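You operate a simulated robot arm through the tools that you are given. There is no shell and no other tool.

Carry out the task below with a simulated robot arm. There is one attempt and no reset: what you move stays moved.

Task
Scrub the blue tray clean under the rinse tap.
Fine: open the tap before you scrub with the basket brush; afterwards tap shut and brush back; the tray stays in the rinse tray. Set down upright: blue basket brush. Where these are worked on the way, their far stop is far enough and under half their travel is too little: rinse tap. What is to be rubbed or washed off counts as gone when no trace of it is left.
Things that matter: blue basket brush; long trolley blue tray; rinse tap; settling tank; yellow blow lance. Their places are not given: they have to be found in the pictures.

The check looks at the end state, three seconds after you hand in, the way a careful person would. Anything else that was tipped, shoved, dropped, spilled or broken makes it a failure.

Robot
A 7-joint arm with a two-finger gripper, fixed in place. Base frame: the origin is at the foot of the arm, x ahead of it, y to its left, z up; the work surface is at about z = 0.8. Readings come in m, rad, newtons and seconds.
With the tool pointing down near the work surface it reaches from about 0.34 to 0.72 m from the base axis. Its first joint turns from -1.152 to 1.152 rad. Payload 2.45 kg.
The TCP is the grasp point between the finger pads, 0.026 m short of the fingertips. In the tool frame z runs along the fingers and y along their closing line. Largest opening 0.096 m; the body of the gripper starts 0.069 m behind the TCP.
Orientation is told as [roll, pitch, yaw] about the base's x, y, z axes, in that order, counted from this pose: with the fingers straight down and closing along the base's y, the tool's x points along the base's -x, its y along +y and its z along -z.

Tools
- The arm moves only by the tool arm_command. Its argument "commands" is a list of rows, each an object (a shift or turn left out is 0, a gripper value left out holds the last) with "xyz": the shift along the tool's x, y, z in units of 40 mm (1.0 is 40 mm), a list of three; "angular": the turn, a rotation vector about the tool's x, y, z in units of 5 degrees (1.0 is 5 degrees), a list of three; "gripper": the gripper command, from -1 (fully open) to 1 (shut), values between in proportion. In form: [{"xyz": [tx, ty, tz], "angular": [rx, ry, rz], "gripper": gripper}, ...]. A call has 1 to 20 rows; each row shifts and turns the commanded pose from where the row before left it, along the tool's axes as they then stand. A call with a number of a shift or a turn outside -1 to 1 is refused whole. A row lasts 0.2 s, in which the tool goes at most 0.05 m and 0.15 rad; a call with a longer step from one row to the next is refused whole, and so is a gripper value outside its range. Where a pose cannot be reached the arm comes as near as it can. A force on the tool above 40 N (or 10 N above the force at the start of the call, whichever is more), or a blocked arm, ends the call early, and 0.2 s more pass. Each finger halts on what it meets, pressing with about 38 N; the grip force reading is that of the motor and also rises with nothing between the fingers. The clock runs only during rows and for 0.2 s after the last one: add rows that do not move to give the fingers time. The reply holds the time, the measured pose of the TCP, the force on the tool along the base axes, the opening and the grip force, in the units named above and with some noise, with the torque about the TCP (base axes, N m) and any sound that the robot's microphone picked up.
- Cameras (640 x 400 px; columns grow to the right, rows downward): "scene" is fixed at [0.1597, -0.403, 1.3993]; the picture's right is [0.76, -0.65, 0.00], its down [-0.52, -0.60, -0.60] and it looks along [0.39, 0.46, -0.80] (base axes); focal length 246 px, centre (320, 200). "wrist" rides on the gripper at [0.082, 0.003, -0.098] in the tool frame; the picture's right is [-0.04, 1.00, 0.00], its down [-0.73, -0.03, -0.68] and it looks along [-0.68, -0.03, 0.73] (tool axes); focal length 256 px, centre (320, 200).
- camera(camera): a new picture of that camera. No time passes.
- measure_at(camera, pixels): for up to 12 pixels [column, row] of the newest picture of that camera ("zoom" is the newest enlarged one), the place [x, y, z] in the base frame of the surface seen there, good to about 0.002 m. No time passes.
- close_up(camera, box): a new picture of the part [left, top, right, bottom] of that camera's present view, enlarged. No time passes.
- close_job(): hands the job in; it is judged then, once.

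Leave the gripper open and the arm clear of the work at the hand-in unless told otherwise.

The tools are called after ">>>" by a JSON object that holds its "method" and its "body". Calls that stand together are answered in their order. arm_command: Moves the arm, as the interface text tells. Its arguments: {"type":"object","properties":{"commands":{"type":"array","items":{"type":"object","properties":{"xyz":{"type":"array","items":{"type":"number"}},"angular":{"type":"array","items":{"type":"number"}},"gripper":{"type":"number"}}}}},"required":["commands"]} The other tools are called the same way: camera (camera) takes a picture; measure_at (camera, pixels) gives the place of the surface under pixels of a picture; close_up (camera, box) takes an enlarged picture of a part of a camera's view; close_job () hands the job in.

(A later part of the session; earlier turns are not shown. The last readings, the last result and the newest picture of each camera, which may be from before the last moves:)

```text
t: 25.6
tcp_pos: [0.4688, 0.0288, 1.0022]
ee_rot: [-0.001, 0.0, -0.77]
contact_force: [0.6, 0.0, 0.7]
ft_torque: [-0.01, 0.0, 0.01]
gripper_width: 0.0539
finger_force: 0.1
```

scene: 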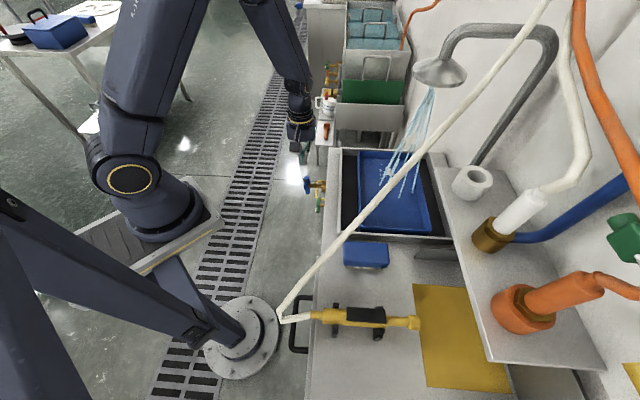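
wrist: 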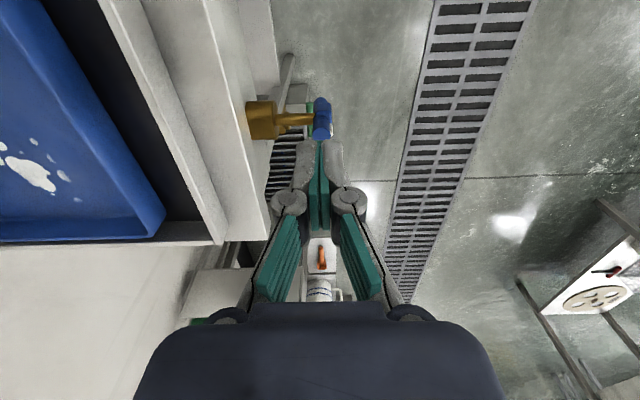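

Now level at yaw -0.77. Next I move to a waypoint near (0.40,-0.10,0.98), well short of the hose, and tilt the tool 42° outward.

>>> {"method": "arm_command", "body": {"commands": [{"xyz": [-0.25, -0.88, 0.14]}, {"xyz": [-0.25, -0.88, 0.14]}, {"xyz": [-0.25, -0.88, 0.14]}, {"xyz": [-0.25, -0.87, 0.13]}, {"angular": [0, -1, 0]}, {"angular": [0, -1, 0]}, {"angular": [0, -1, 0]}, {"angular": [0, -1, 0]}, {"angular": [0, -1, 0]}, {"angular": [0, -1, 0]}, {"angular": [0, -1, 0]}, {"angular": [0, -1, 0]}, {"angular": [0, -0.4, 0]}, {}]}}

>>> {"method": "camera", "body": {"camera": "wrist"}}

>>> {"method": "camera", "body": {"camera": "scene"}}

```text
t: 28.6
tcp_pos: [0.4451, -0.1043, 0.9863]
ee_rot: [0.0, -0.732, -0.771]
contact_force: [-1.2, -0.8, -0.4]
ft_torque: [-0.02, 0.01, 0.0]
gripper_width: 0.0697
finger_force: 0.1
out of reach, approached as far as the arm can: row 10, 11, 12, 13
```

```text
taken
```

wrist: 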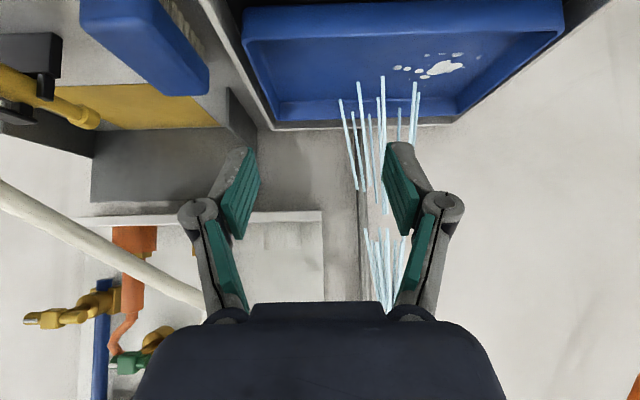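

```text
taken
```

scene: 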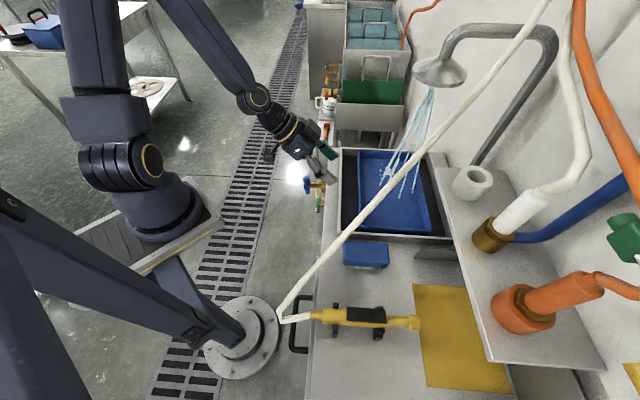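

With this tilt the arm couldn't reach that close to its base; it stopped at (0.445,-0.104,0.986). I'll move outward and down a little, partly to see where the commanded pose is, then find the workable region.

>>> {"method": "arm_command", "body": {"commands": [{"xyz": [-0.4, 0, 0.86]}, {"xyz": [-0.4, 0, 0.87]}, {}]}}

```text
t: 29.4
tcp_pos: [0.4977, -0.1525, 0.953]
ee_rot: [0.003, -0.732, -0.769]
contact_force: [0.7, -0.3, 0.0]
ft_torque: [0.05, 0.02, -0.02]
gripper_width: 0.0696
finger_force: 0.0
```

The commanded pose follows the measured one. I'll probe toward the brush side at about (0.42,-0.20,0.92), still well clear of the hose.

>>> {"method": "arm_command", "body": {"commands": [{"xyz": [0.325, -0.735, 0.078]}, {"xyz": [0.325, -0.735, 0.078]}, {"xyz": [0.325, -0.735, 0.078]}, {}]}}

>>> {"method": "camera", "body": {"camera": "wrist"}}

>>> {"method": "camera", "body": {"camera": "scene"}}

```text
t: 30.4
tcp_pos: [0.4196, -0.2013, 0.9233]
ee_rot: [0.002, -0.733, -0.769]
contact_force: [-0.3, 0.1, -0.4]
ft_torque: [0.01, -0.05, 0.02]
gripper_width: 0.0696
finger_force: 0.0
```

```text
taken
```

wrist: 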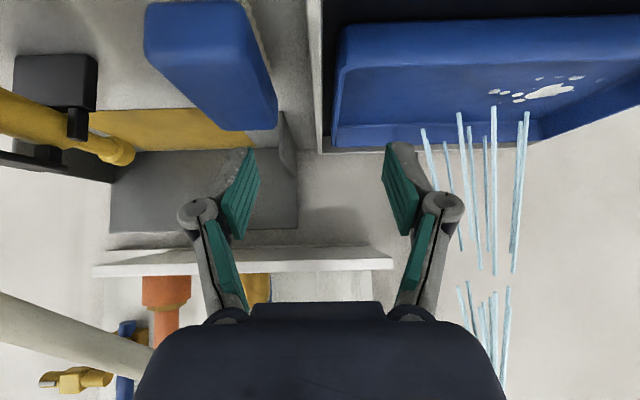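

```text
taken
```

scene: 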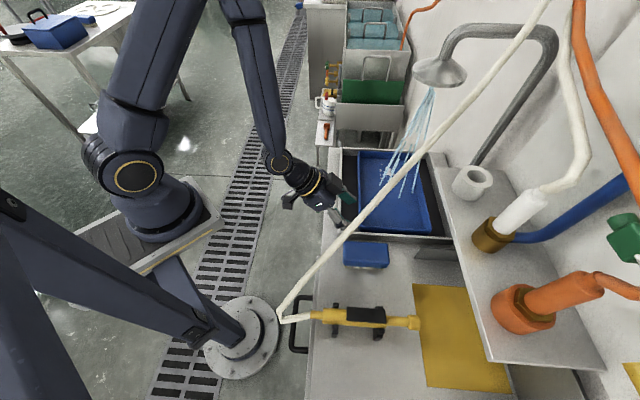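

Reached (0.420,-0.201,0.923). I'll zoom in on the brush from here and measure its faces and the basin wall beside it.

>>> {"method": "close_up", "body": {"camera": "wrist", "box": [120, 0, 340, 150]}}

>>> {"method": "measure_at", "body": {"camera": "wrist", "pixels": [[150, 8], [225, 5], [155, 45], [215, 120], [270, 90], [272, 118], [240, 125], [200, 60], [240, 60], [190, 30], [325, 20], [312, 60]]}}

>>> {"method": "measure_at", "body": {"camera": "wrist", "pixels": [[20, 310], [60, 330], [100, 345], [140, 362], [5, 303], [255, 40], [262, 70], [290, 100], [345, 80], [348, 50], [300, 130], [275, 140]]}}

```text
2.67 times, centred on (230, 75) of wrist
```

zoom: 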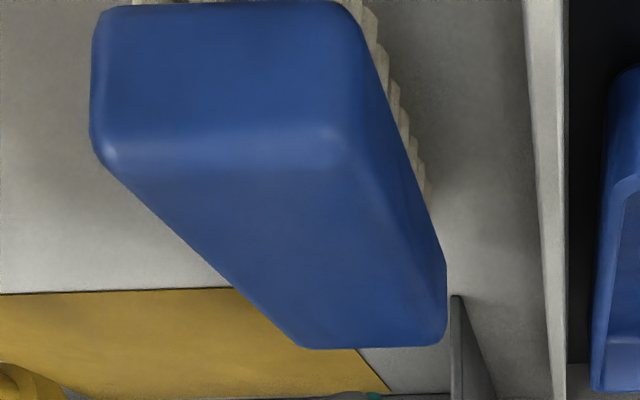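

```text
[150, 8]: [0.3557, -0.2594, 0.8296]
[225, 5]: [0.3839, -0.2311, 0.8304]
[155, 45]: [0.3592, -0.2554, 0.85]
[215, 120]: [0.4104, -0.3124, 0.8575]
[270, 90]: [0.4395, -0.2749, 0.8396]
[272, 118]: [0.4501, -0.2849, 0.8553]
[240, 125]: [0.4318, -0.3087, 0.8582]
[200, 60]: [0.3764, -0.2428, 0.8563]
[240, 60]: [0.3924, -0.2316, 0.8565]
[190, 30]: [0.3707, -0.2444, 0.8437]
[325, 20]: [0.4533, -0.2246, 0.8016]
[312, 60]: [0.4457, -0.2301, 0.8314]
```

```text
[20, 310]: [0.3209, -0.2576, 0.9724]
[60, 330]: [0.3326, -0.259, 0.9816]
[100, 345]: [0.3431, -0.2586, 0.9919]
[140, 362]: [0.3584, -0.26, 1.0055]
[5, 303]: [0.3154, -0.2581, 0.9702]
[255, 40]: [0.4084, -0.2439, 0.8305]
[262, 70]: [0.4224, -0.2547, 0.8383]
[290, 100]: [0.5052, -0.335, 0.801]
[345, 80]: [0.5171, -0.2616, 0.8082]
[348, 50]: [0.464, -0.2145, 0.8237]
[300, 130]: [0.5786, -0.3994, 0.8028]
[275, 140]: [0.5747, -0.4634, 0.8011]
```

The brush in bench axes: near end v=0.436, far end v=0.5425, axis u=0.082, width 0.054, body from z=0.829 to 0.858. The basin wall is 0.036 m beside it. I'll test whether the arm can retract 36 mm further at this tilt, which I need so the fingers can come around the brush's near end.

>>> {"method": "arm_command", "body": {"commands": [{"xyz": [0.34, 0, -0.3]}, {"xyz": [0.33, 0, -0.3]}, {}]}}

```text
t: 31.2
tcp_pos: [0.4214, -0.1903, 0.9163]
ee_rot: [0.001, -0.73, -0.77]
contact_force: [-0.2, 0.0, -1.2]
ft_torque: [-0.02, 0.0, 0.0]
gripper_width: 0.0696
finger_force: 0.1
out of reach, approached as far as the arm can: row 1, 2
```

The arm can't retract further at 42°; the limit is around radius 0.46. So I'll ease the tilt to 25°, drop down in front of the brush, slide sideways at low height under the hose, then tilt up to 42° while moving forward onto the brush.

>>> {"method": "arm_command", "body": {"commands": [{"angular": [0, 1, 0]}, {"angular": [0, 1, 0]}, {"angular": [0, 1, 0]}, {"angular": [0, 0.4, 0]}, {"xyz": [0.5, -0.12, 0.2]}, {"xyz": [0.5, -0.13, 0.19]}, {}]}}

```text
t: 32.8
tcp_pos: [0.3936, -0.1742, 0.8866]
ee_rot: [0.002, -0.436, -0.768]
contact_force: [0.1, 0.2, -0.6]
ft_torque: [-0.02, 0.0, 0.04]
gripper_width: 0.0691
finger_force: 0.1
```

That pose is reached. Now I slide along -u by 0.067 m, low and in front of the brush's near end.

>>> {"method": "arm_command", "body": {"commands": [{"xyz": [0, -0.56, 0]}, {"xyz": [0, -0.56, 0]}, {"xyz": [0, -0.55, 0]}, {}]}}

>>> {"method": "camera", "body": {"camera": "wrist"}}

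>>> {"method": "camera", "body": {"camera": "scene"}}

```text
t: 33.8
tcp_pos: [0.3498, -0.2215, 0.885]
ee_rot: [0.002, -0.437, -0.767]
contact_force: [-0.1, 0.1, -1.1]
ft_torque: [-0.02, -0.02, 0.02]
gripper_width: 0.0694
finger_force: 0.0
```

```text
taken
```

wrist: 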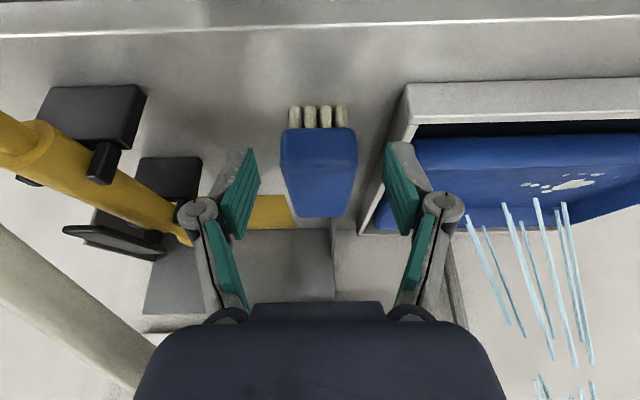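

```text
taken
```

scene: 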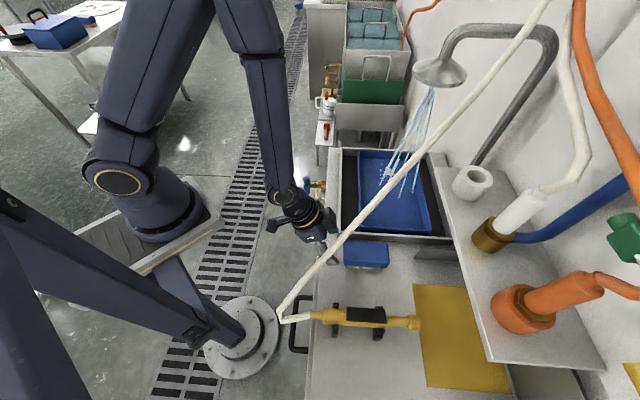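

The brush is well centred between the fingers. Now I lower 40 mm to z≈0.845, then move forward 56 mm while tilting to 42°.

>>> {"method": "arm_command", "body": {"commands": [{"xyz": [0.21, -0.03, 0.45]}, {"xyz": [0.21, -0.03, 0.45]}, {}]}}

>>> {"method": "camera", "body": {"camera": "wrist"}}

```text
t: 34.6
tcp_pos: [0.3452, -0.2241, 0.8457]
ee_rot: [0.002, -0.436, -0.77]
contact_force: [-0.4, -0.4, -0.2]
ft_torque: [-0.01, 0.01, -0.01]
gripper_width: 0.0694
finger_force: 0.0
```

```text
taken
```

wrist: 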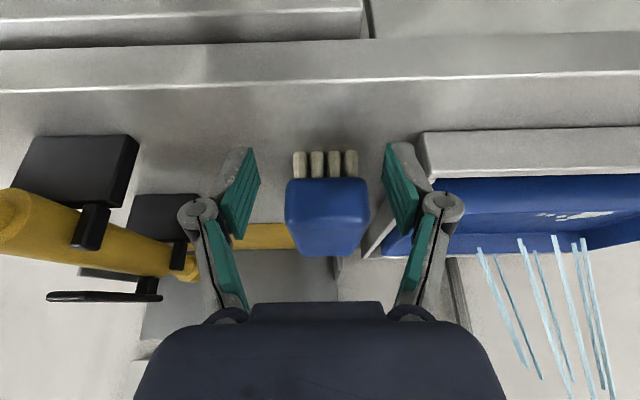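

The brush sits slightly to +u (about 3-4 mm), so I'll correct that during the forward tilting move.

>>> {"method": "arm_command", "body": {"commands": [{"xyz": [-0.317, 0.02, 0.148], "angular": [0, -0.85, 0]}, {"xyz": [-0.305, 0.02, 0.171], "angular": [0, -0.85, 0]}, {"xyz": [-0.292, 0.02, 0.193], "angular": [0, -0.85, 0]}, {"xyz": [-0.277, 0.02, 0.214], "angular": [0, -0.85, 0]}, {}]}}

>>> {"method": "camera", "body": {"camera": "wrist"}}

>>> {"method": "close_up", "body": {"camera": "scene", "box": [270, 170, 430, 290]}}

```text
t: 35.8
tcp_pos: [0.3854, -0.2594, 0.846]
ee_rot: [0.002, -0.734, -0.767]
contact_force: [0.7, 0.3, 0.6]
ft_torque: [0.0, 0.01, -0.01]
gripper_width: 0.0694
finger_force: 0.0
```

```text
taken
```

wrist: 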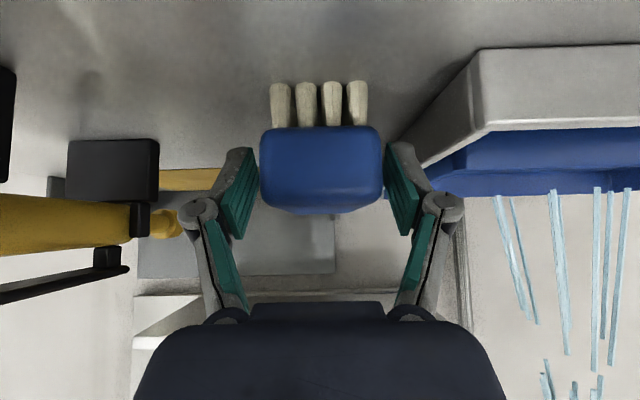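

```text
3.33 times, centred on (350, 230) of scene
```

zoom: 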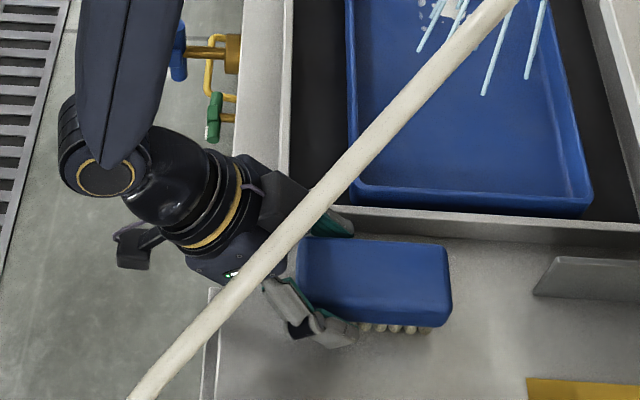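

Fingers straddle the near end of the brush with no contact, and the hose is clear of the hand. I'll go 6 mm further forward, 3 mm down, and close.

>>> {"method": "arm_command", "body": {"commands": [{"xyz": [-0.06, 0.01, 0.156]}, {}, {"gripper": 1}, {"gripper": 1}, {"gripper": 1}, {"gripper": 1}]}}

>>> {"method": "camera", "body": {"camera": "wrist"}}

```text
t: 37.2
tcp_pos: [0.3925, -0.2647, 0.8424]
ee_rot: [0.0, -0.734, -0.77]
contact_force: [-0.1, 0.5, 2.4]
ft_torque: [0.03, -0.1, -0.07]
gripper_width: 0.0543
finger_force: 37.3
```

```text
taken
```

wrist: 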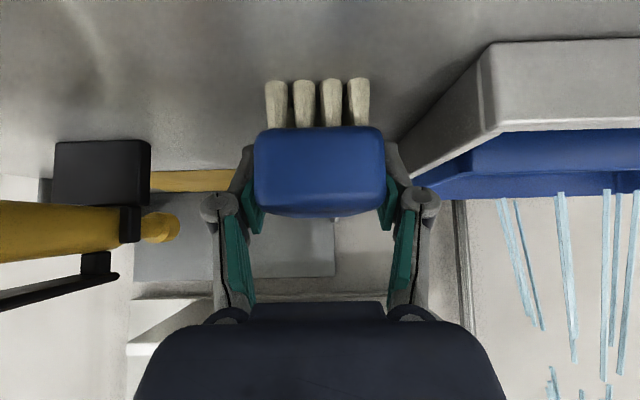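

The brush is held (width 0.0543, TCP z 0.8424 with the bristles on the table). I'll lift diagonally: 10 mm up and 5 mm toward +u per row, which keeps the hand away from the hose.

>>> {"method": "arm_command", "body": {"commands": [{"xyz": [-0.167, 0.125, -0.186]}, {"xyz": [-0.167, 0.125, -0.186]}, {"xyz": [-0.167, 0.125, -0.186]}, {"xyz": [-0.167, 0.125, -0.186]}, {"xyz": [-0.167, 0.375, -0.186]}, {"xyz": [0, 0.6, 0]}, {}]}}

>>> {"method": "camera", "body": {"camera": "wrist"}}

>>> {"method": "camera", "body": {"camera": "scene"}}

```text
t: 38.8
tcp_pos: [0.4331, -0.2217, 0.89]
ee_rot: [-0.001, -0.733, -0.769]
contact_force: [-0.4, -0.3, -1.4]
ft_torque: [0.02, 0.04, 0.0]
gripper_width: 0.0543
finger_force: 37.9
```

```text
taken
```

wrist: 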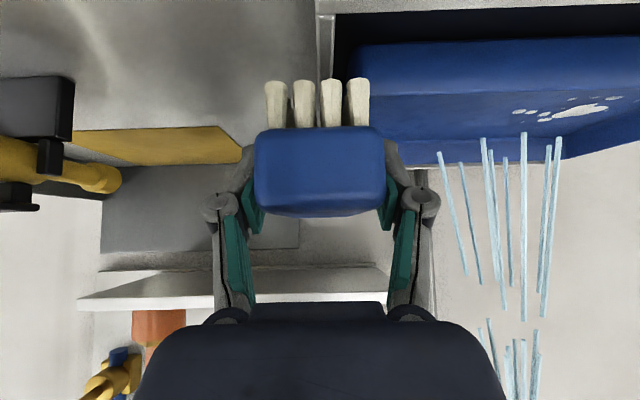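

```text
taken
```

scene: 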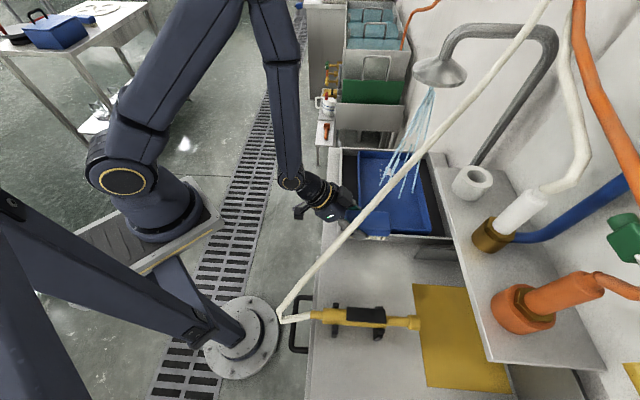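

The brush is clear of the table and the basin edge. Now I carry it over the tray to about (0.656,-0.135,0.92), above the dirt, keeping the long axis aligned with the tray.

>>> {"method": "arm_command", "body": {"commands": [{"xyz": [-0.393, 0.908, 0.186]}, {"xyz": [-0.393, 0.908, 0.186]}, {"xyz": [-0.393, 0.908, 0.186]}, {"xyz": [-0.393, 0.908, 0.186]}, {"xyz": [-0.393, 0.908, 0.186]}, {"xyz": [-0.393, 0.908, 0.186]}, {}]}}

>>> {"method": "camera", "body": {"camera": "wrist"}}

>>> {"method": "camera", "body": {"camera": "scene"}}

>>> {"method": "close_up", "body": {"camera": "scene", "box": [320, 130, 480, 250]}}

```text
t: 40.4
tcp_pos: [0.6569, -0.1328, 0.9238]
ee_rot: [0.003, -0.734, -0.767]
contact_force: [-1.1, 0.8, -0.2]
ft_torque: [0.0, 0.02, -0.01]
gripper_width: 0.0545
finger_force: 37.7
```

```text
taken
```

wrist: 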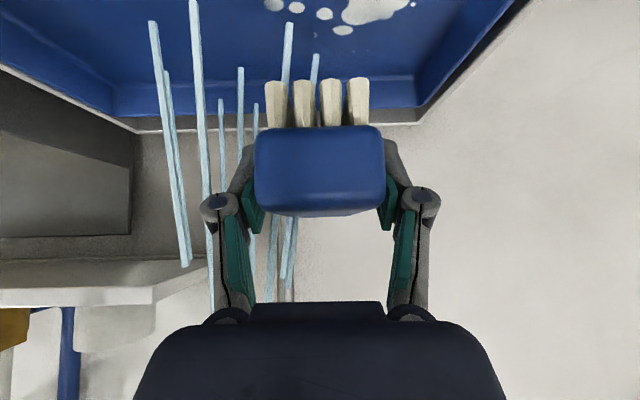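

```text
taken
```

scene: 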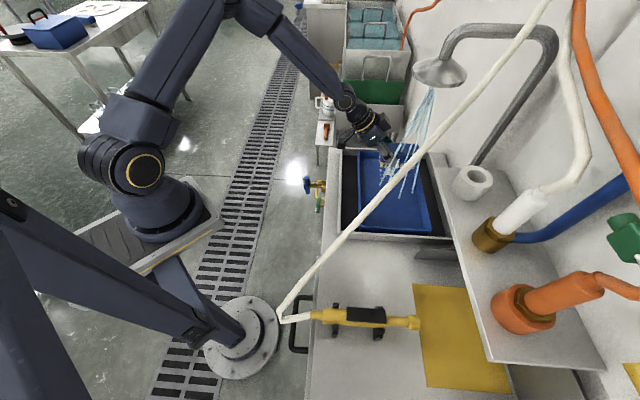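

```text
3.33 times, centred on (400, 190) of scene
```

zoom: 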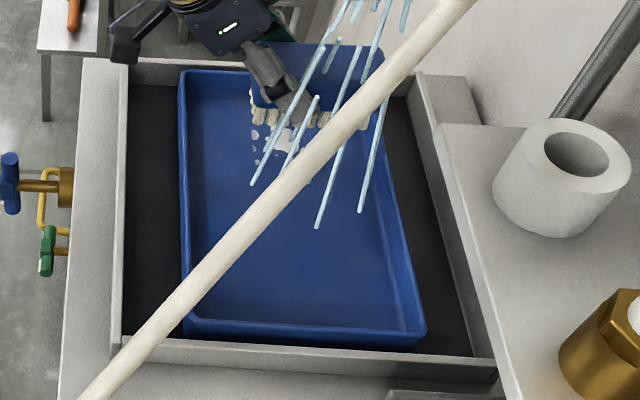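

Over the dirt now. I'll measure the tray walls and floor from here to know how far the brush can travel.

>>> {"method": "measure_at", "body": {"camera": "wrist", "pixels": [[420, 60], [440, 60], [460, 50], [480, 30], [500, 15], [418, 95], [425, 107], [200, 100], [200, 120], [60, 70], [375, 10], [275, 5]]}}

>>> {"method": "close_up", "body": {"camera": "wrist", "box": [240, 0, 540, 140]}}

>>> {"method": "measure_at", "body": {"camera": "scene", "pixels": [[360, 152], [366, 152], [357, 170], [360, 170], [363, 170], [357, 220], [361, 220], [375, 151], [385, 151], [429, 225], [425, 200], [432, 200]]}}

```text
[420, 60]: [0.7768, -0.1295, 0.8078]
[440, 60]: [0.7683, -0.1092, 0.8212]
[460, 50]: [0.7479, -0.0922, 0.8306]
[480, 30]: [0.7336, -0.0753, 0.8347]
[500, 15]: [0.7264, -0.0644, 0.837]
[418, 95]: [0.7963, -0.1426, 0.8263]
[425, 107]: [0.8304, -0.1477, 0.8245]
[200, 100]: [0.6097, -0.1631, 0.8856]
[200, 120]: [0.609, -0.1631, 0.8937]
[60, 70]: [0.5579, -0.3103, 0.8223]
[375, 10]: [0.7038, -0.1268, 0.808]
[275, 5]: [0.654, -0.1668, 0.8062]
```

```text
2.13 times, centred on (390, 70) of wrist
```

zoom: 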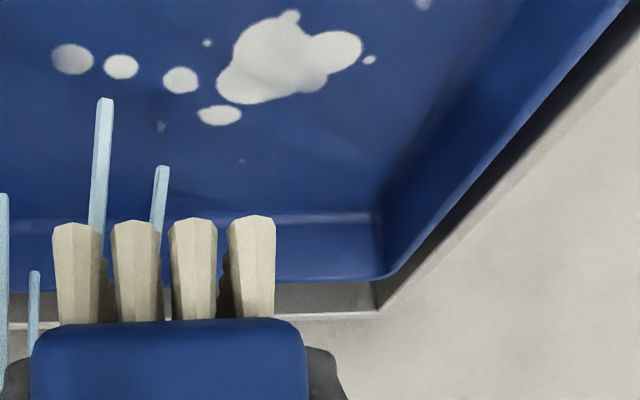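

```text
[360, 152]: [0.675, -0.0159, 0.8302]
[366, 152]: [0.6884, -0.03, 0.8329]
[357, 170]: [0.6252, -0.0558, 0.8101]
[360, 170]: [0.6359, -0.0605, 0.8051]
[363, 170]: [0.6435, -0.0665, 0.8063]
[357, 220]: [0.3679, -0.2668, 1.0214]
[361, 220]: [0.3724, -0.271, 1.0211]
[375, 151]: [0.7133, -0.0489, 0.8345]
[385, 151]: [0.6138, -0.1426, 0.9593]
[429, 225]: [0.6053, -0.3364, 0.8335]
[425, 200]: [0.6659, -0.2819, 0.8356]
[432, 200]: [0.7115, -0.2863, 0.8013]
```

The +u wall's inner face is at u≈0.455 and the floor ends at u≈0.448. I'll measure the outer dirt spots in this enlarged view.

>>> {"method": "close_up", "body": {"camera": "wrist", "box": [240, 0, 540, 140]}}

>>> {"method": "measure_at", "body": {"camera": "zoom", "pixels": [[423, 3], [369, 60], [340, 48], [290, 15], [207, 43], [120, 67], [72, 58], [180, 80], [220, 115], [161, 127], [242, 161], [265, 70]]}}

>>> {"method": "measure_at", "body": {"camera": "zoom", "pixels": [[55, 250], [95, 250], [270, 240], [245, 320], [75, 320], [50, 60], [360, 30], [430, 8], [415, 3], [275, 140], [200, 140], [240, 120]]}}

```text
2.13 times, centred on (390, 70) of wrist
```

zoom: 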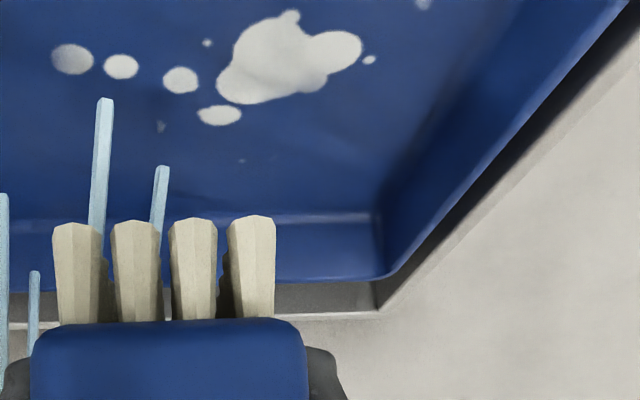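

```text
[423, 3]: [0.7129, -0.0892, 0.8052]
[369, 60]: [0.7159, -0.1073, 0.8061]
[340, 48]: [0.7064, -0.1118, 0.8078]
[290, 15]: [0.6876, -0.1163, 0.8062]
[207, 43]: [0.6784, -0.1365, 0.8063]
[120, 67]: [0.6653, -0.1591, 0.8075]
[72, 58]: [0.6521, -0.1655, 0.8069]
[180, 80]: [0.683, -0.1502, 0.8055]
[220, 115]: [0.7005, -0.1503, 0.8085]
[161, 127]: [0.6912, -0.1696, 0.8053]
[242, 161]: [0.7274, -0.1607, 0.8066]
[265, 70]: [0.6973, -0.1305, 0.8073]
```

```text
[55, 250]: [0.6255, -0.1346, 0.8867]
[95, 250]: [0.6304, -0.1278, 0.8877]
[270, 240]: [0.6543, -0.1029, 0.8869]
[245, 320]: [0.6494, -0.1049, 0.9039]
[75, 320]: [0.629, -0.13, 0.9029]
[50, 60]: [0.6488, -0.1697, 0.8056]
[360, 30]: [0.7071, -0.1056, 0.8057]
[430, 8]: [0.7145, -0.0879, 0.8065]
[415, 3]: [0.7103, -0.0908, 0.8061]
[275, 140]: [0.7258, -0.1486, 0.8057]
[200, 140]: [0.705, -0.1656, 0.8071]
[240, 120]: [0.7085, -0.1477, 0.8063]
```

All the dirt lies within v 0.55-0.64 and u 0.33-0.436. The bristles cover about v_tcp-0.022 to +0.068 and ±0.021 in u. I'll lower the brush to just above the tray floor.

>>> {"method": "arm_command", "body": {"commands": [{"xyz": [0.357, 0, 0.484]}, {"xyz": [0.357, 0, 0.484]}, {"xyz": [0.357, 0, 0.484]}, {}]}}

>>> {"method": "camera", "body": {"camera": "wrist"}}

>>> {"method": "close_up", "body": {"camera": "scene", "box": [330, 110, 450, 200]}}

```text
t: 41.4
tcp_pos: [0.6628, -0.1396, 0.8512]
ee_rot: [0.003, -0.732, -0.768]
contact_force: [0.5, -0.6, -0.8]
ft_torque: [0.02, 0.05, 0.01]
gripper_width: 0.0545
finger_force: 38.1
```

```text
taken
```

wrist: 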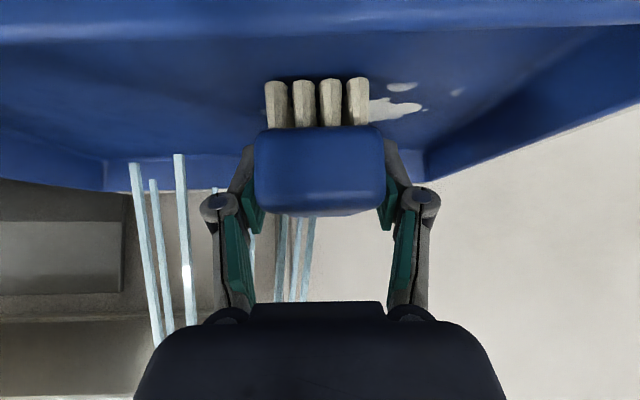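

```text
4.44 times, centred on (390, 155) of scene
```

zoom: 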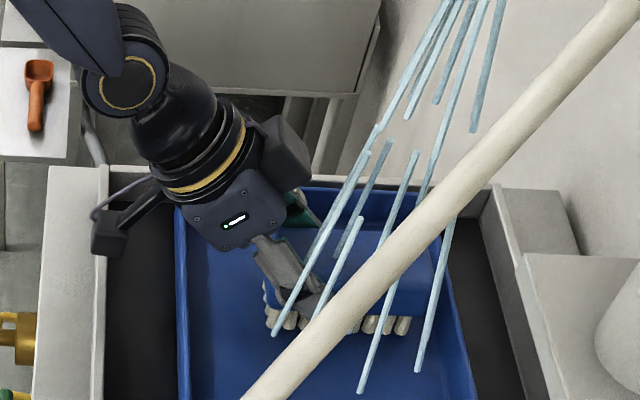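

Brush at v=0.573, u=0.361, just above the floor. I'll press down gently in 1.5 mm steps.

>>> {"method": "arm_command", "body": {"commands": [{"xyz": [0.025, 0, 0.028]}, {"xyz": [0.025, 0, 0.028]}, {"xyz": [0.025, 0, 0.028]}, {}]}}

```text
t: 42.4
tcp_pos: [0.6627, -0.1397, 0.848]
ee_rot: [0.003, -0.734, -0.771]
contact_force: [-1.4, 0.9, 7.4]
ft_torque: [0.28, 0.03, 0.06]
gripper_width: 0.0544
finger_force: 38.3
```

Contact at 7 N. Now a first stroke toward +u (about 50 mm) in small steps, then a look.

>>> {"method": "arm_command", "body": {"commands": [{"xyz": [0, 0.3, 0]}, {"xyz": [0, 0.3, 0]}, {"xyz": [0, 0.3, 0]}, {"xyz": [0, 0.3, 0]}, {}]}}

>>> {"method": "camera", "body": {"camera": "wrist"}}

>>> {"method": "close_up", "body": {"camera": "scene", "box": [330, 110, 450, 200]}}

```text
t: 43.6
tcp_pos: [0.6965, -0.1042, 0.847]
ee_rot: [0.002, -0.734, -0.771]
contact_force: [-1.2, -2.7, 11.3]
ft_torque: [0.02, -0.2, -0.09]
gripper_width: 0.0542
finger_force: 38.0
```

```text
taken
```

wrist: 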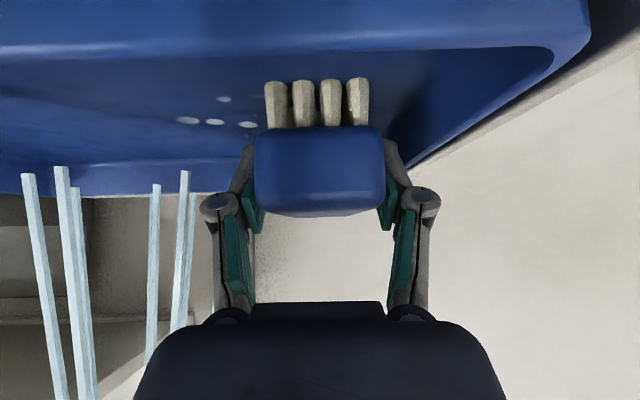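

```text
4.44 times, centred on (390, 155) of scene
```

zoom: 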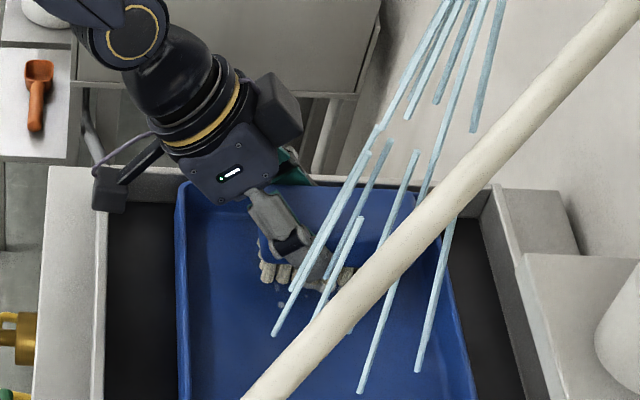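

The big blob's area is wiped where the brush has passed, and four spots remain on the -u side. I'll nudge 4 mm more toward the wall, then do a long stroke back to u≈0.325.

>>> {"method": "arm_command", "body": {"commands": [{"xyz": [0, 0.06, 0]}, {"xyz": [0, 0.05, 0]}, {}, {"xyz": [0, -0.3, 0]}, {"xyz": [0, -0.3, 0]}, {"xyz": [0, -0.3, 0]}, {"xyz": [0, -0.3, 0]}, {"xyz": [0, -0.3, 0]}, {"xyz": [0, -0.3, 0]}, {"xyz": [0, -0.3, 0]}, {"xyz": [0, -0.15, 0]}, {}]}}

>>> {"method": "camera", "body": {"camera": "wrist"}}

>>> {"method": "close_up", "body": {"camera": "scene", "box": [330, 110, 450, 200]}}

```text
t: 46.2
tcp_pos: [0.6364, -0.1668, 0.8477]
ee_rot: [0.003, -0.736, -0.77]
contact_force: [5.4, 3.5, 17.8]
ft_torque: [-0.05, -0.6, 0.14]
gripper_width: 0.0543
finger_force: 38.3
```

```text
taken
```

wrist: 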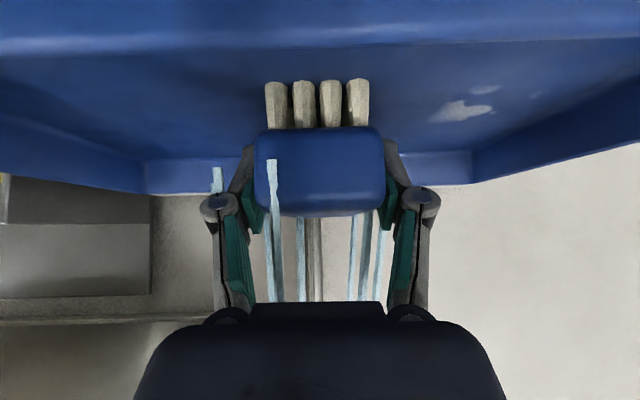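

```text
4.44 times, centred on (390, 155) of scene
```

zoom: 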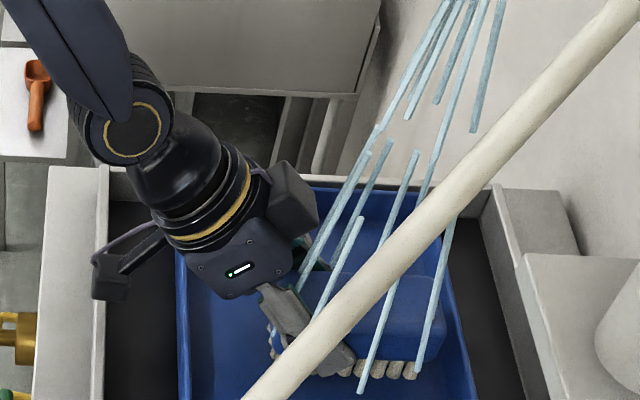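

The dirt is fading but needs repeated rubbing. I'll do four strokes of 90 mm back and forth over the whole band.

>>> {"method": "arm_command", "body": {"commands": [{"xyz": [0, 0.45, 0]}, {"xyz": [0, 0.45, 0]}, {"xyz": [0, 0.45, 0]}, {"xyz": [0, 0.45, 0]}, {"xyz": [0, 0.45, 0]}, {"xyz": [0, -0.45, 0]}, {"xyz": [0, -0.45, 0]}, {"xyz": [0, -0.45, 0]}, {"xyz": [0, -0.45, 0]}, {"xyz": [0, -0.45, 0]}, {"xyz": [0, 0.45, 0]}, {"xyz": [0, 0.45, 0]}, {"xyz": [0, 0.45, 0]}, {"xyz": [0, 0.45, 0]}, {"xyz": [0, 0.45, 0]}, {"xyz": [0, -0.45, 0]}, {"xyz": [0, -0.45, 0]}, {"xyz": [0, -0.45, 0]}, {"xyz": [0, -0.45, 0]}, {"xyz": [0, -0.45, 0]}]}}

>>> {"method": "camera", "body": {"camera": "wrist"}}

>>> {"method": "close_up", "body": {"camera": "scene", "box": [330, 110, 450, 200]}}

```text
t: 50.4
tcp_pos: [0.6338, -0.1671, 0.8463]
ee_rot: [-0.001, -0.733, -0.769]
contact_force: [4.3, 0.8, 9.0]
ft_torque: [-0.44, -0.77, 0.21]
gripper_width: 0.0543
finger_force: 37.7
```

```text
taken
```

wrist: 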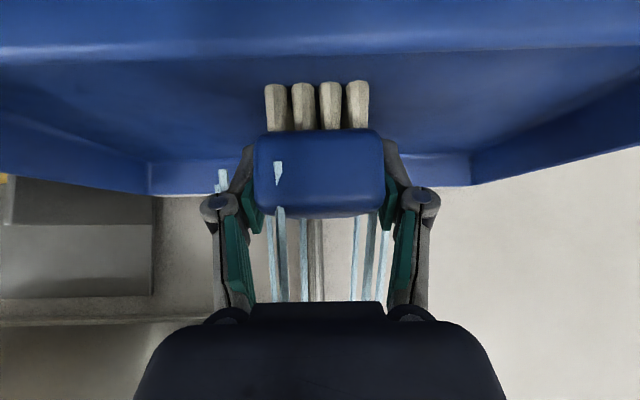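

```text
4.44 times, centred on (390, 155) of scene
```

zoom: 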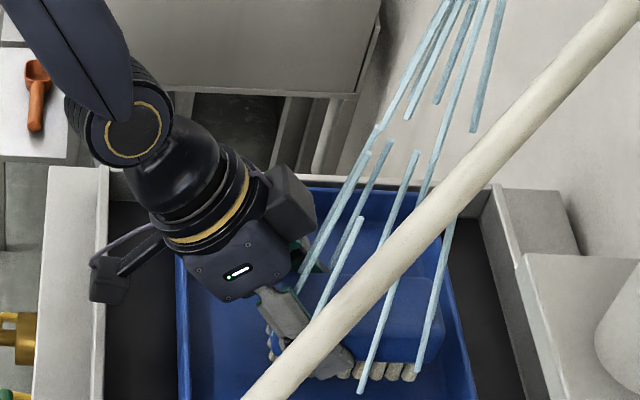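

The wrist view looks clean where visible. I'll do another pair of strokes, extended a little at the -u end and shifted ±8-10 mm along the brush axis, to cover all the edges.

>>> {"method": "arm_command", "body": {"commands": [{"xyz": [0, -0.3, 0]}, {"xyz": [-0.149, 0, 0.134]}, {"xyz": [0, 0.43, 0]}, {"xyz": [0, 0.43, 0]}, {"xyz": [0, 0.43, 0]}, {"xyz": [0, 0.43, 0]}, {"xyz": [0, 0.43, 0]}, {"xyz": [0, 0.4, 0]}, {"xyz": [0.334, 0, -0.301]}, {"xyz": [0, -0.42, 0]}, {"xyz": [0, -0.42, 0]}, {"xyz": [0, -0.42, 0]}, {"xyz": [0, -0.42, 0]}, {"xyz": [0, -0.42, 0]}, {"xyz": [0, -0.42, 0]}, {"xyz": [-0.186, 0, 0.167]}, {}]}}

>>> {"method": "camera", "body": {"camera": "wrist"}}

```text
t: 54.0
tcp_pos: [0.6269, -0.1752, 0.8468]
ee_rot: [0.001, -0.734, -0.769]
contact_force: [-7.4, 3.7, 20.9]
ft_torque: [-0.17, -0.19, -0.03]
gripper_width: 0.0544
finger_force: 38.2
```

```text
taken
```

wrist: 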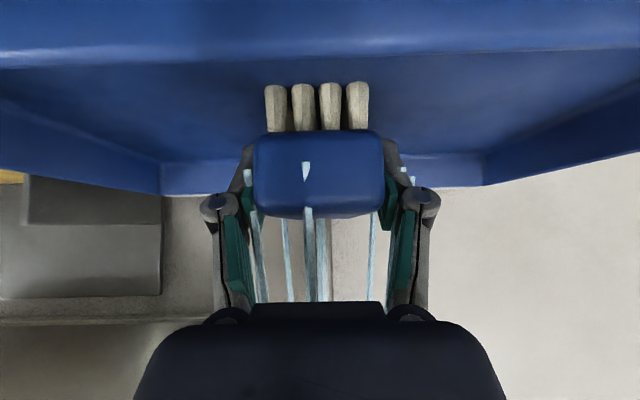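

Now I lift 85 mm, pull back slightly and inspect the tray floor.

>>> {"method": "arm_command", "body": {"commands": [{"xyz": [-0.71, 0, -0.79]}, {"xyz": [-0.71, 0, -0.79]}, {"xyz": [0.743, 0.3, -0.669]}, {"xyz": [0, 0.6, 0]}, {}]}}

>>> {"method": "camera", "body": {"camera": "wrist"}}

>>> {"method": "close_up", "body": {"camera": "scene", "box": [330, 130, 450, 240]}}

>>> {"method": "close_up", "body": {"camera": "wrist", "box": [150, 0, 500, 140]}}

```text
t: 55.2
tcp_pos: [0.6265, -0.1207, 0.931]
ee_rot: [0.002, -0.734, -0.769]
contact_force: [0.8, -0.4, -1.7]
ft_torque: [0.01, 0.03, 0.02]
gripper_width: 0.0543
finger_force: 37.7
```

```text
taken
```

wrist: 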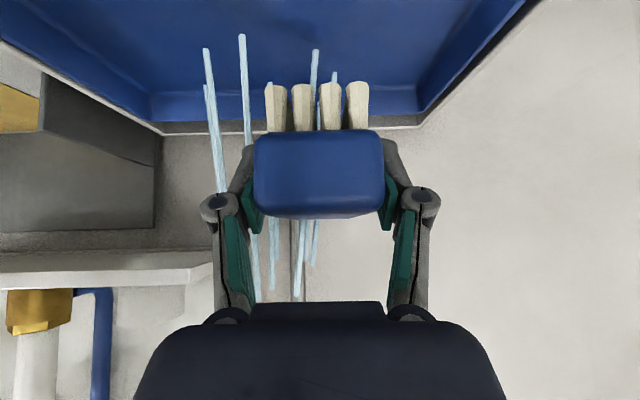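

```text
3.64 times, centred on (390, 185) of scene
```

zoom: 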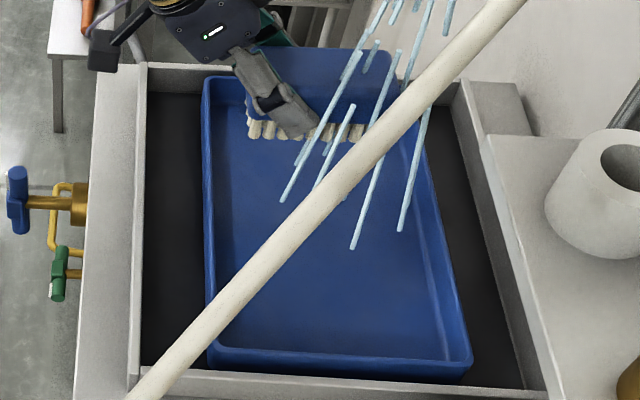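

```text
1.83 times, centred on (325, 70) of wrist
```

zoom: 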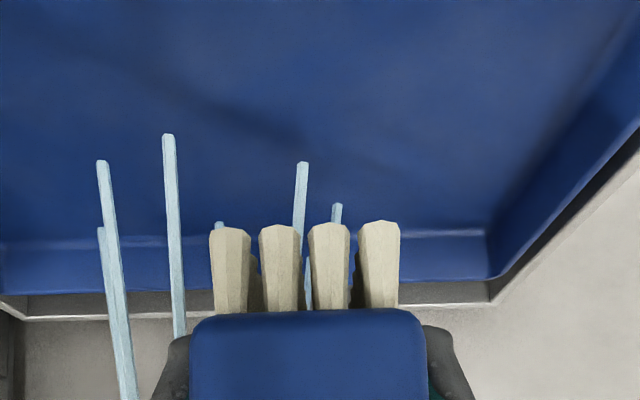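

The visible floor looks clean. I'll check which part of the floor this enlarged view covers, and pull back higher for a fuller view.

>>> {"method": "measure_at", "body": {"camera": "zoom", "pixels": [[10, 5], [200, 5], [320, 5], [450, 5], [560, 5], [600, 20], [320, 60], [450, 60], [320, 180], [100, 100], [510, 100], [560, 60]]}}

>>> {"method": "arm_command", "body": {"commands": [{"xyz": [-0.3, 0, -0.8]}, {"xyz": [0, 0, -0.9]}, {}]}}

>>> {"method": "camera", "body": {"camera": "wrist"}}

>>> {"method": "close_up", "body": {"camera": "wrist", "box": [150, 0, 500, 140]}}

>>> {"method": "camera", "body": {"camera": "scene"}}

>>> {"method": "close_up", "body": {"camera": "scene", "box": [340, 140, 440, 210]}}

```text
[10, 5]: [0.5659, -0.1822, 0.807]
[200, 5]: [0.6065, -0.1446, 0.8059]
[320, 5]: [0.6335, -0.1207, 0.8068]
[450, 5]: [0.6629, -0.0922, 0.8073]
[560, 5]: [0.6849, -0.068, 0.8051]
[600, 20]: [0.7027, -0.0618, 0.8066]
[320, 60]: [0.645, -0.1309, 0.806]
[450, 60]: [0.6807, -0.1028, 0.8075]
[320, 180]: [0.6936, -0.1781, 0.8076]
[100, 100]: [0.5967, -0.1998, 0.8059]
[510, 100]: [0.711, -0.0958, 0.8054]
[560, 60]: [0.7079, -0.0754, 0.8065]
```

```text
t: 56.0
tcp_pos: [0.5964, -0.0948, 0.9892]
ee_rot: [0.001, -0.734, -0.77]
contact_force: [-0.2, -0.4, -1.0]
ft_torque: [-0.01, 0.02, 0.02]
gripper_width: 0.0545
finger_force: 37.7
```

```text
taken
```

wrist: 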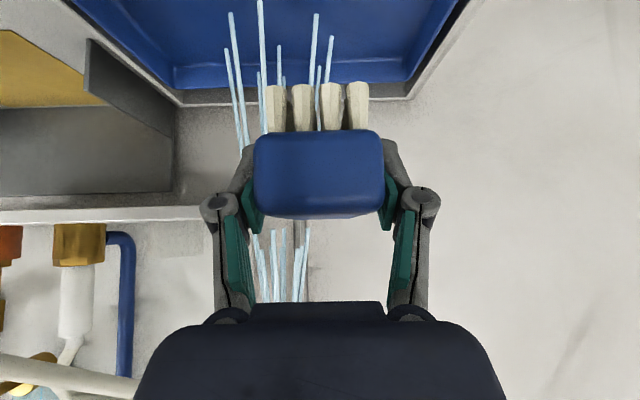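

```text
1.83 times, centred on (325, 70) of wrist
```

zoom: 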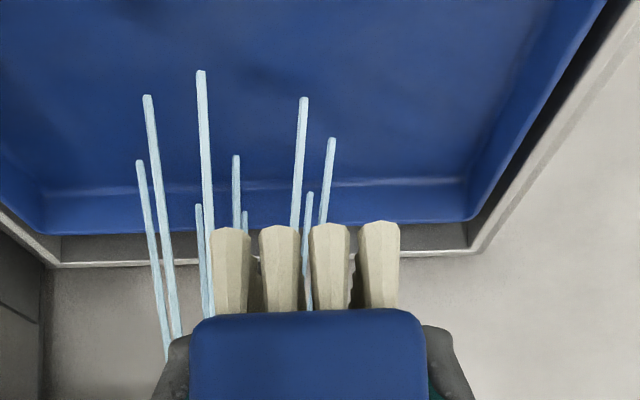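

```text
taken
```

scene: 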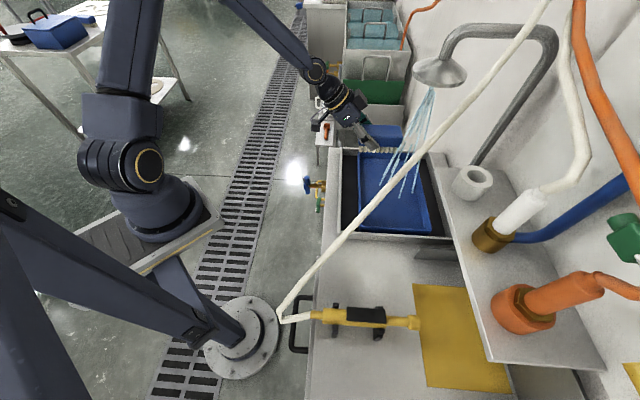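

```text
5.71 times, centred on (390, 175) of scene
```

zoom: 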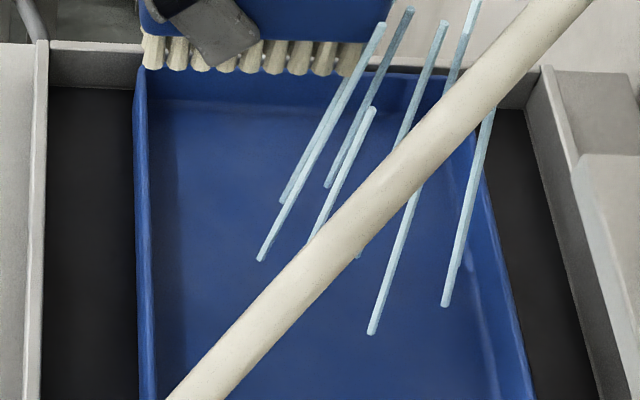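

Both views look clean. I'll zoom hard on the places where the outer spots were (near wrist (305,0) and (416,0)) to look for faint remains.

>>> {"method": "close_up", "body": {"camera": "wrist", "box": [240, 0, 340, 60]}}

>>> {"method": "close_up", "body": {"camera": "wrist", "box": [340, 0, 440, 60]}}

>>> {"method": "close_up", "body": {"camera": "scene", "box": [360, 150, 410, 185]}}

```text
6.40 times, centred on (290, 30) of wrist
```

zoom: 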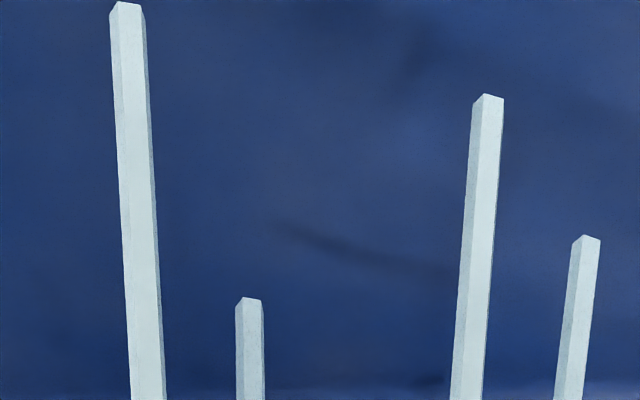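

```text
6.40 times, centred on (390, 30) of wrist
```

zoom: 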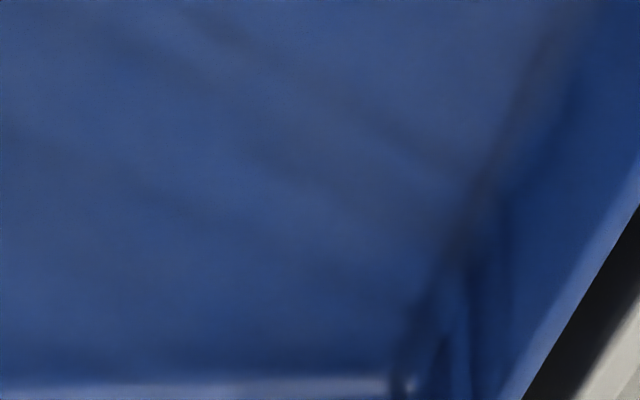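

```text
11.43 times, centred on (385, 168) of scene
```

zoom: 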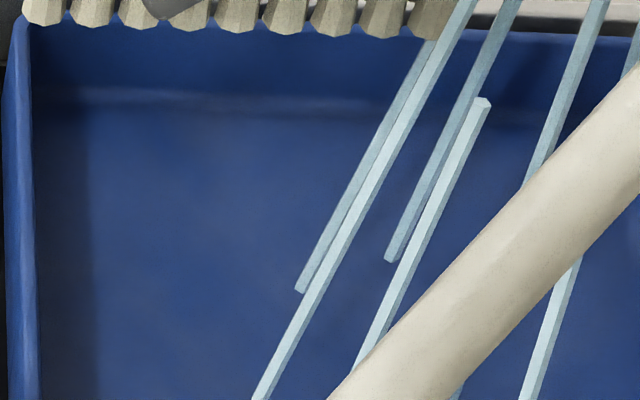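

No visible trace remains. For certainty I'll do one more light set of strokes over the same band before putting the brush back, first returning to just above the floor.

>>> {"method": "arm_command", "body": {"commands": [{"xyz": [0.163, 0.065, 0.77]}, {"xyz": [0.163, 0.065, 0.77]}, {"xyz": [0.163, 0.065, 0.77]}, {"xyz": [0.163, 0.065, 0.77]}, {"xyz": [0.163, 0.065, 0.77]}, {"xyz": [0.031, 0, 0.034]}, {"xyz": [0.031, 0, 0.034]}, {"xyz": [0.031, 0, 0.034]}, {}]}}

```text
t: 58.0
tcp_pos: [0.6662, -0.1415, 0.848]
ee_rot: [0.001, -0.733, -0.767]
contact_force: [-0.1, 0.2, -2.0]
ft_torque: [0.02, 0.03, 0.0]
gripper_width: 0.0545
finger_force: 38.2
```

>>> {"method": "arm_command", "body": {"commands": [{"xyz": [0.03, 0, 0.032]}, {"xyz": [0.02, 0, 0.02]}, {"xyz": [0, 0.43, 0]}, {"xyz": [0, 0.43, 0]}, {"xyz": [0, 0.43, 0]}, {"xyz": [0, -0.41, 0]}, {"xyz": [0, -0.41, 0]}, {"xyz": [0, -0.41, 0]}, {"xyz": [0, -0.41, 0]}, {"xyz": [0, -0.41, 0]}, {"xyz": [0, -0.41, 0]}, {"xyz": [0, 0.41, 0]}, {"xyz": [0, 0.41, 0]}, {"xyz": [0, 0.41, 0]}, {"xyz": [0, 0.41, 0]}, {"xyz": [0, 0.41, 0]}, {"xyz": [0, 0.41, 0]}, {"xyz": [0, -0.43, 0]}, {"xyz": [0, -0.43, 0]}, {"xyz": [0, -0.43, 0]}]}}

>>> {"method": "camera", "body": {"camera": "wrist"}}

```text
t: 62.2
tcp_pos: [0.6643, -0.1406, 0.844]
ee_rot: [0.002, -0.732, -0.77]
contact_force: [1.9, 0.1, 7.8]
ft_torque: [-0.32, -0.46, 0.12]
gripper_width: 0.0541
finger_force: 37.7
```

```text
taken
```

wrist: 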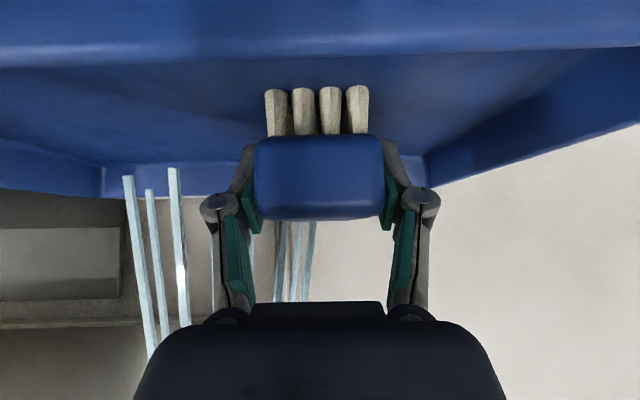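

The brush has slid a few mm in the grip, which I'll allow for when setting down. Now I lift and inspect once more.

>>> {"method": "arm_command", "body": {"commands": [{"xyz": [-0.71, 0, -0.79]}, {"xyz": [-0.71, 0, -0.79]}, {"xyz": [0.743, 0, -0.669]}, {}]}}

>>> {"method": "camera", "body": {"camera": "wrist"}}

>>> {"method": "close_up", "body": {"camera": "wrist", "box": [150, 0, 500, 140]}}

>>> {"method": "close_up", "body": {"camera": "scene", "box": [330, 130, 450, 240]}}

```text
t: 63.2
tcp_pos: [0.635, -0.114, 0.9283]
ee_rot: [0.001, -0.732, -0.771]
contact_force: [0.0, 0.0, -2.0]
ft_torque: [0.03, 0.02, -0.01]
gripper_width: 0.0542
finger_force: 37.8
```

```text
taken
```

wrist: 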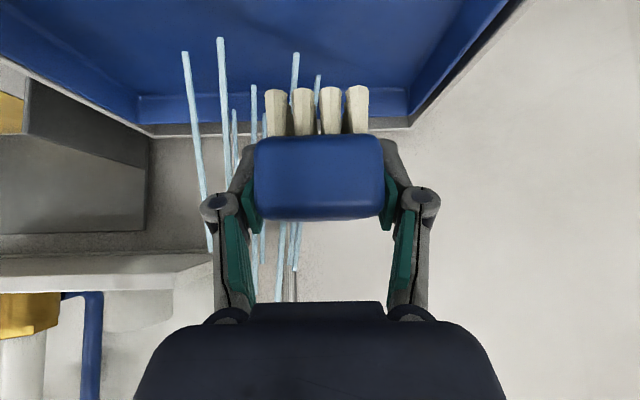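

```text
1.83 times, centred on (325, 70) of wrist
```

zoom: 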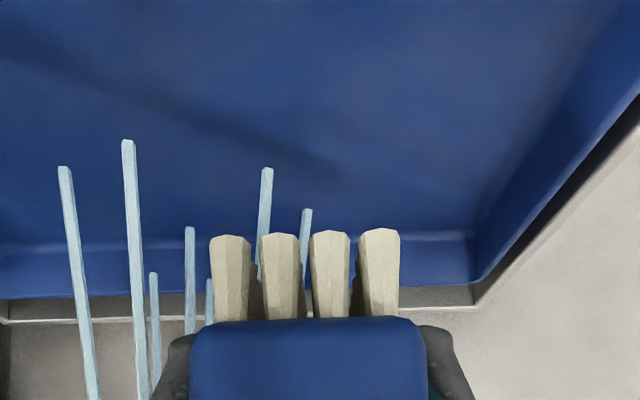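

```text
3.64 times, centred on (390, 185) of scene
```

zoom: 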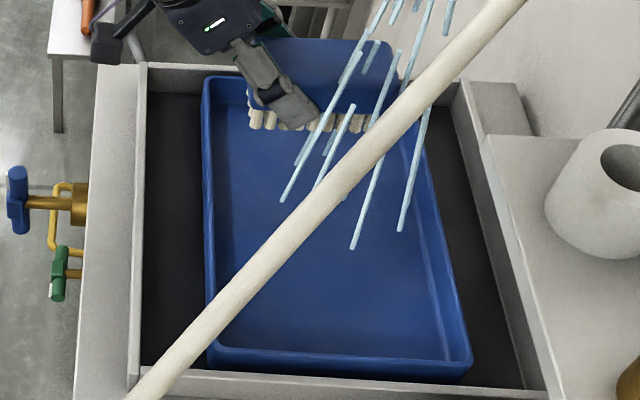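

Tray clean. Before returning the brush I'll check whether it sits level in the grip by measuring its bristle ends.

>>> {"method": "close_up", "body": {"camera": "scene", "box": [350, 120, 420, 170]}}

```text
8.00 times, centred on (385, 145) of scene
```

zoom: 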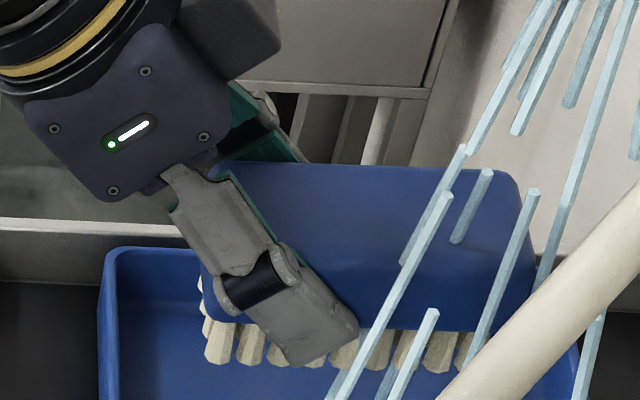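

>>> {"method": "measure_at", "body": {"camera": "zoom", "pixels": [[217, 355], [248, 355], [278, 355], [345, 360], [375, 365], [405, 362], [438, 362], [240, 180], [330, 200], [380, 190], [430, 220], [500, 200]]}}

```text
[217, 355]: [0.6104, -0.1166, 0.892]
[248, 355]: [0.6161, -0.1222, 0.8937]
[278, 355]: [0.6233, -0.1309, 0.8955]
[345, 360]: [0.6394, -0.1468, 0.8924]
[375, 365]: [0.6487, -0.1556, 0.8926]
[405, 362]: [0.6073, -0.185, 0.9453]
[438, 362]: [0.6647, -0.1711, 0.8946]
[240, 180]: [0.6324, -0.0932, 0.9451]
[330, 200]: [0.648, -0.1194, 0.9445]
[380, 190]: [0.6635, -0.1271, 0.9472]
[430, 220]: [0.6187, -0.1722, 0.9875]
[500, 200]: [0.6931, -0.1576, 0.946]
```

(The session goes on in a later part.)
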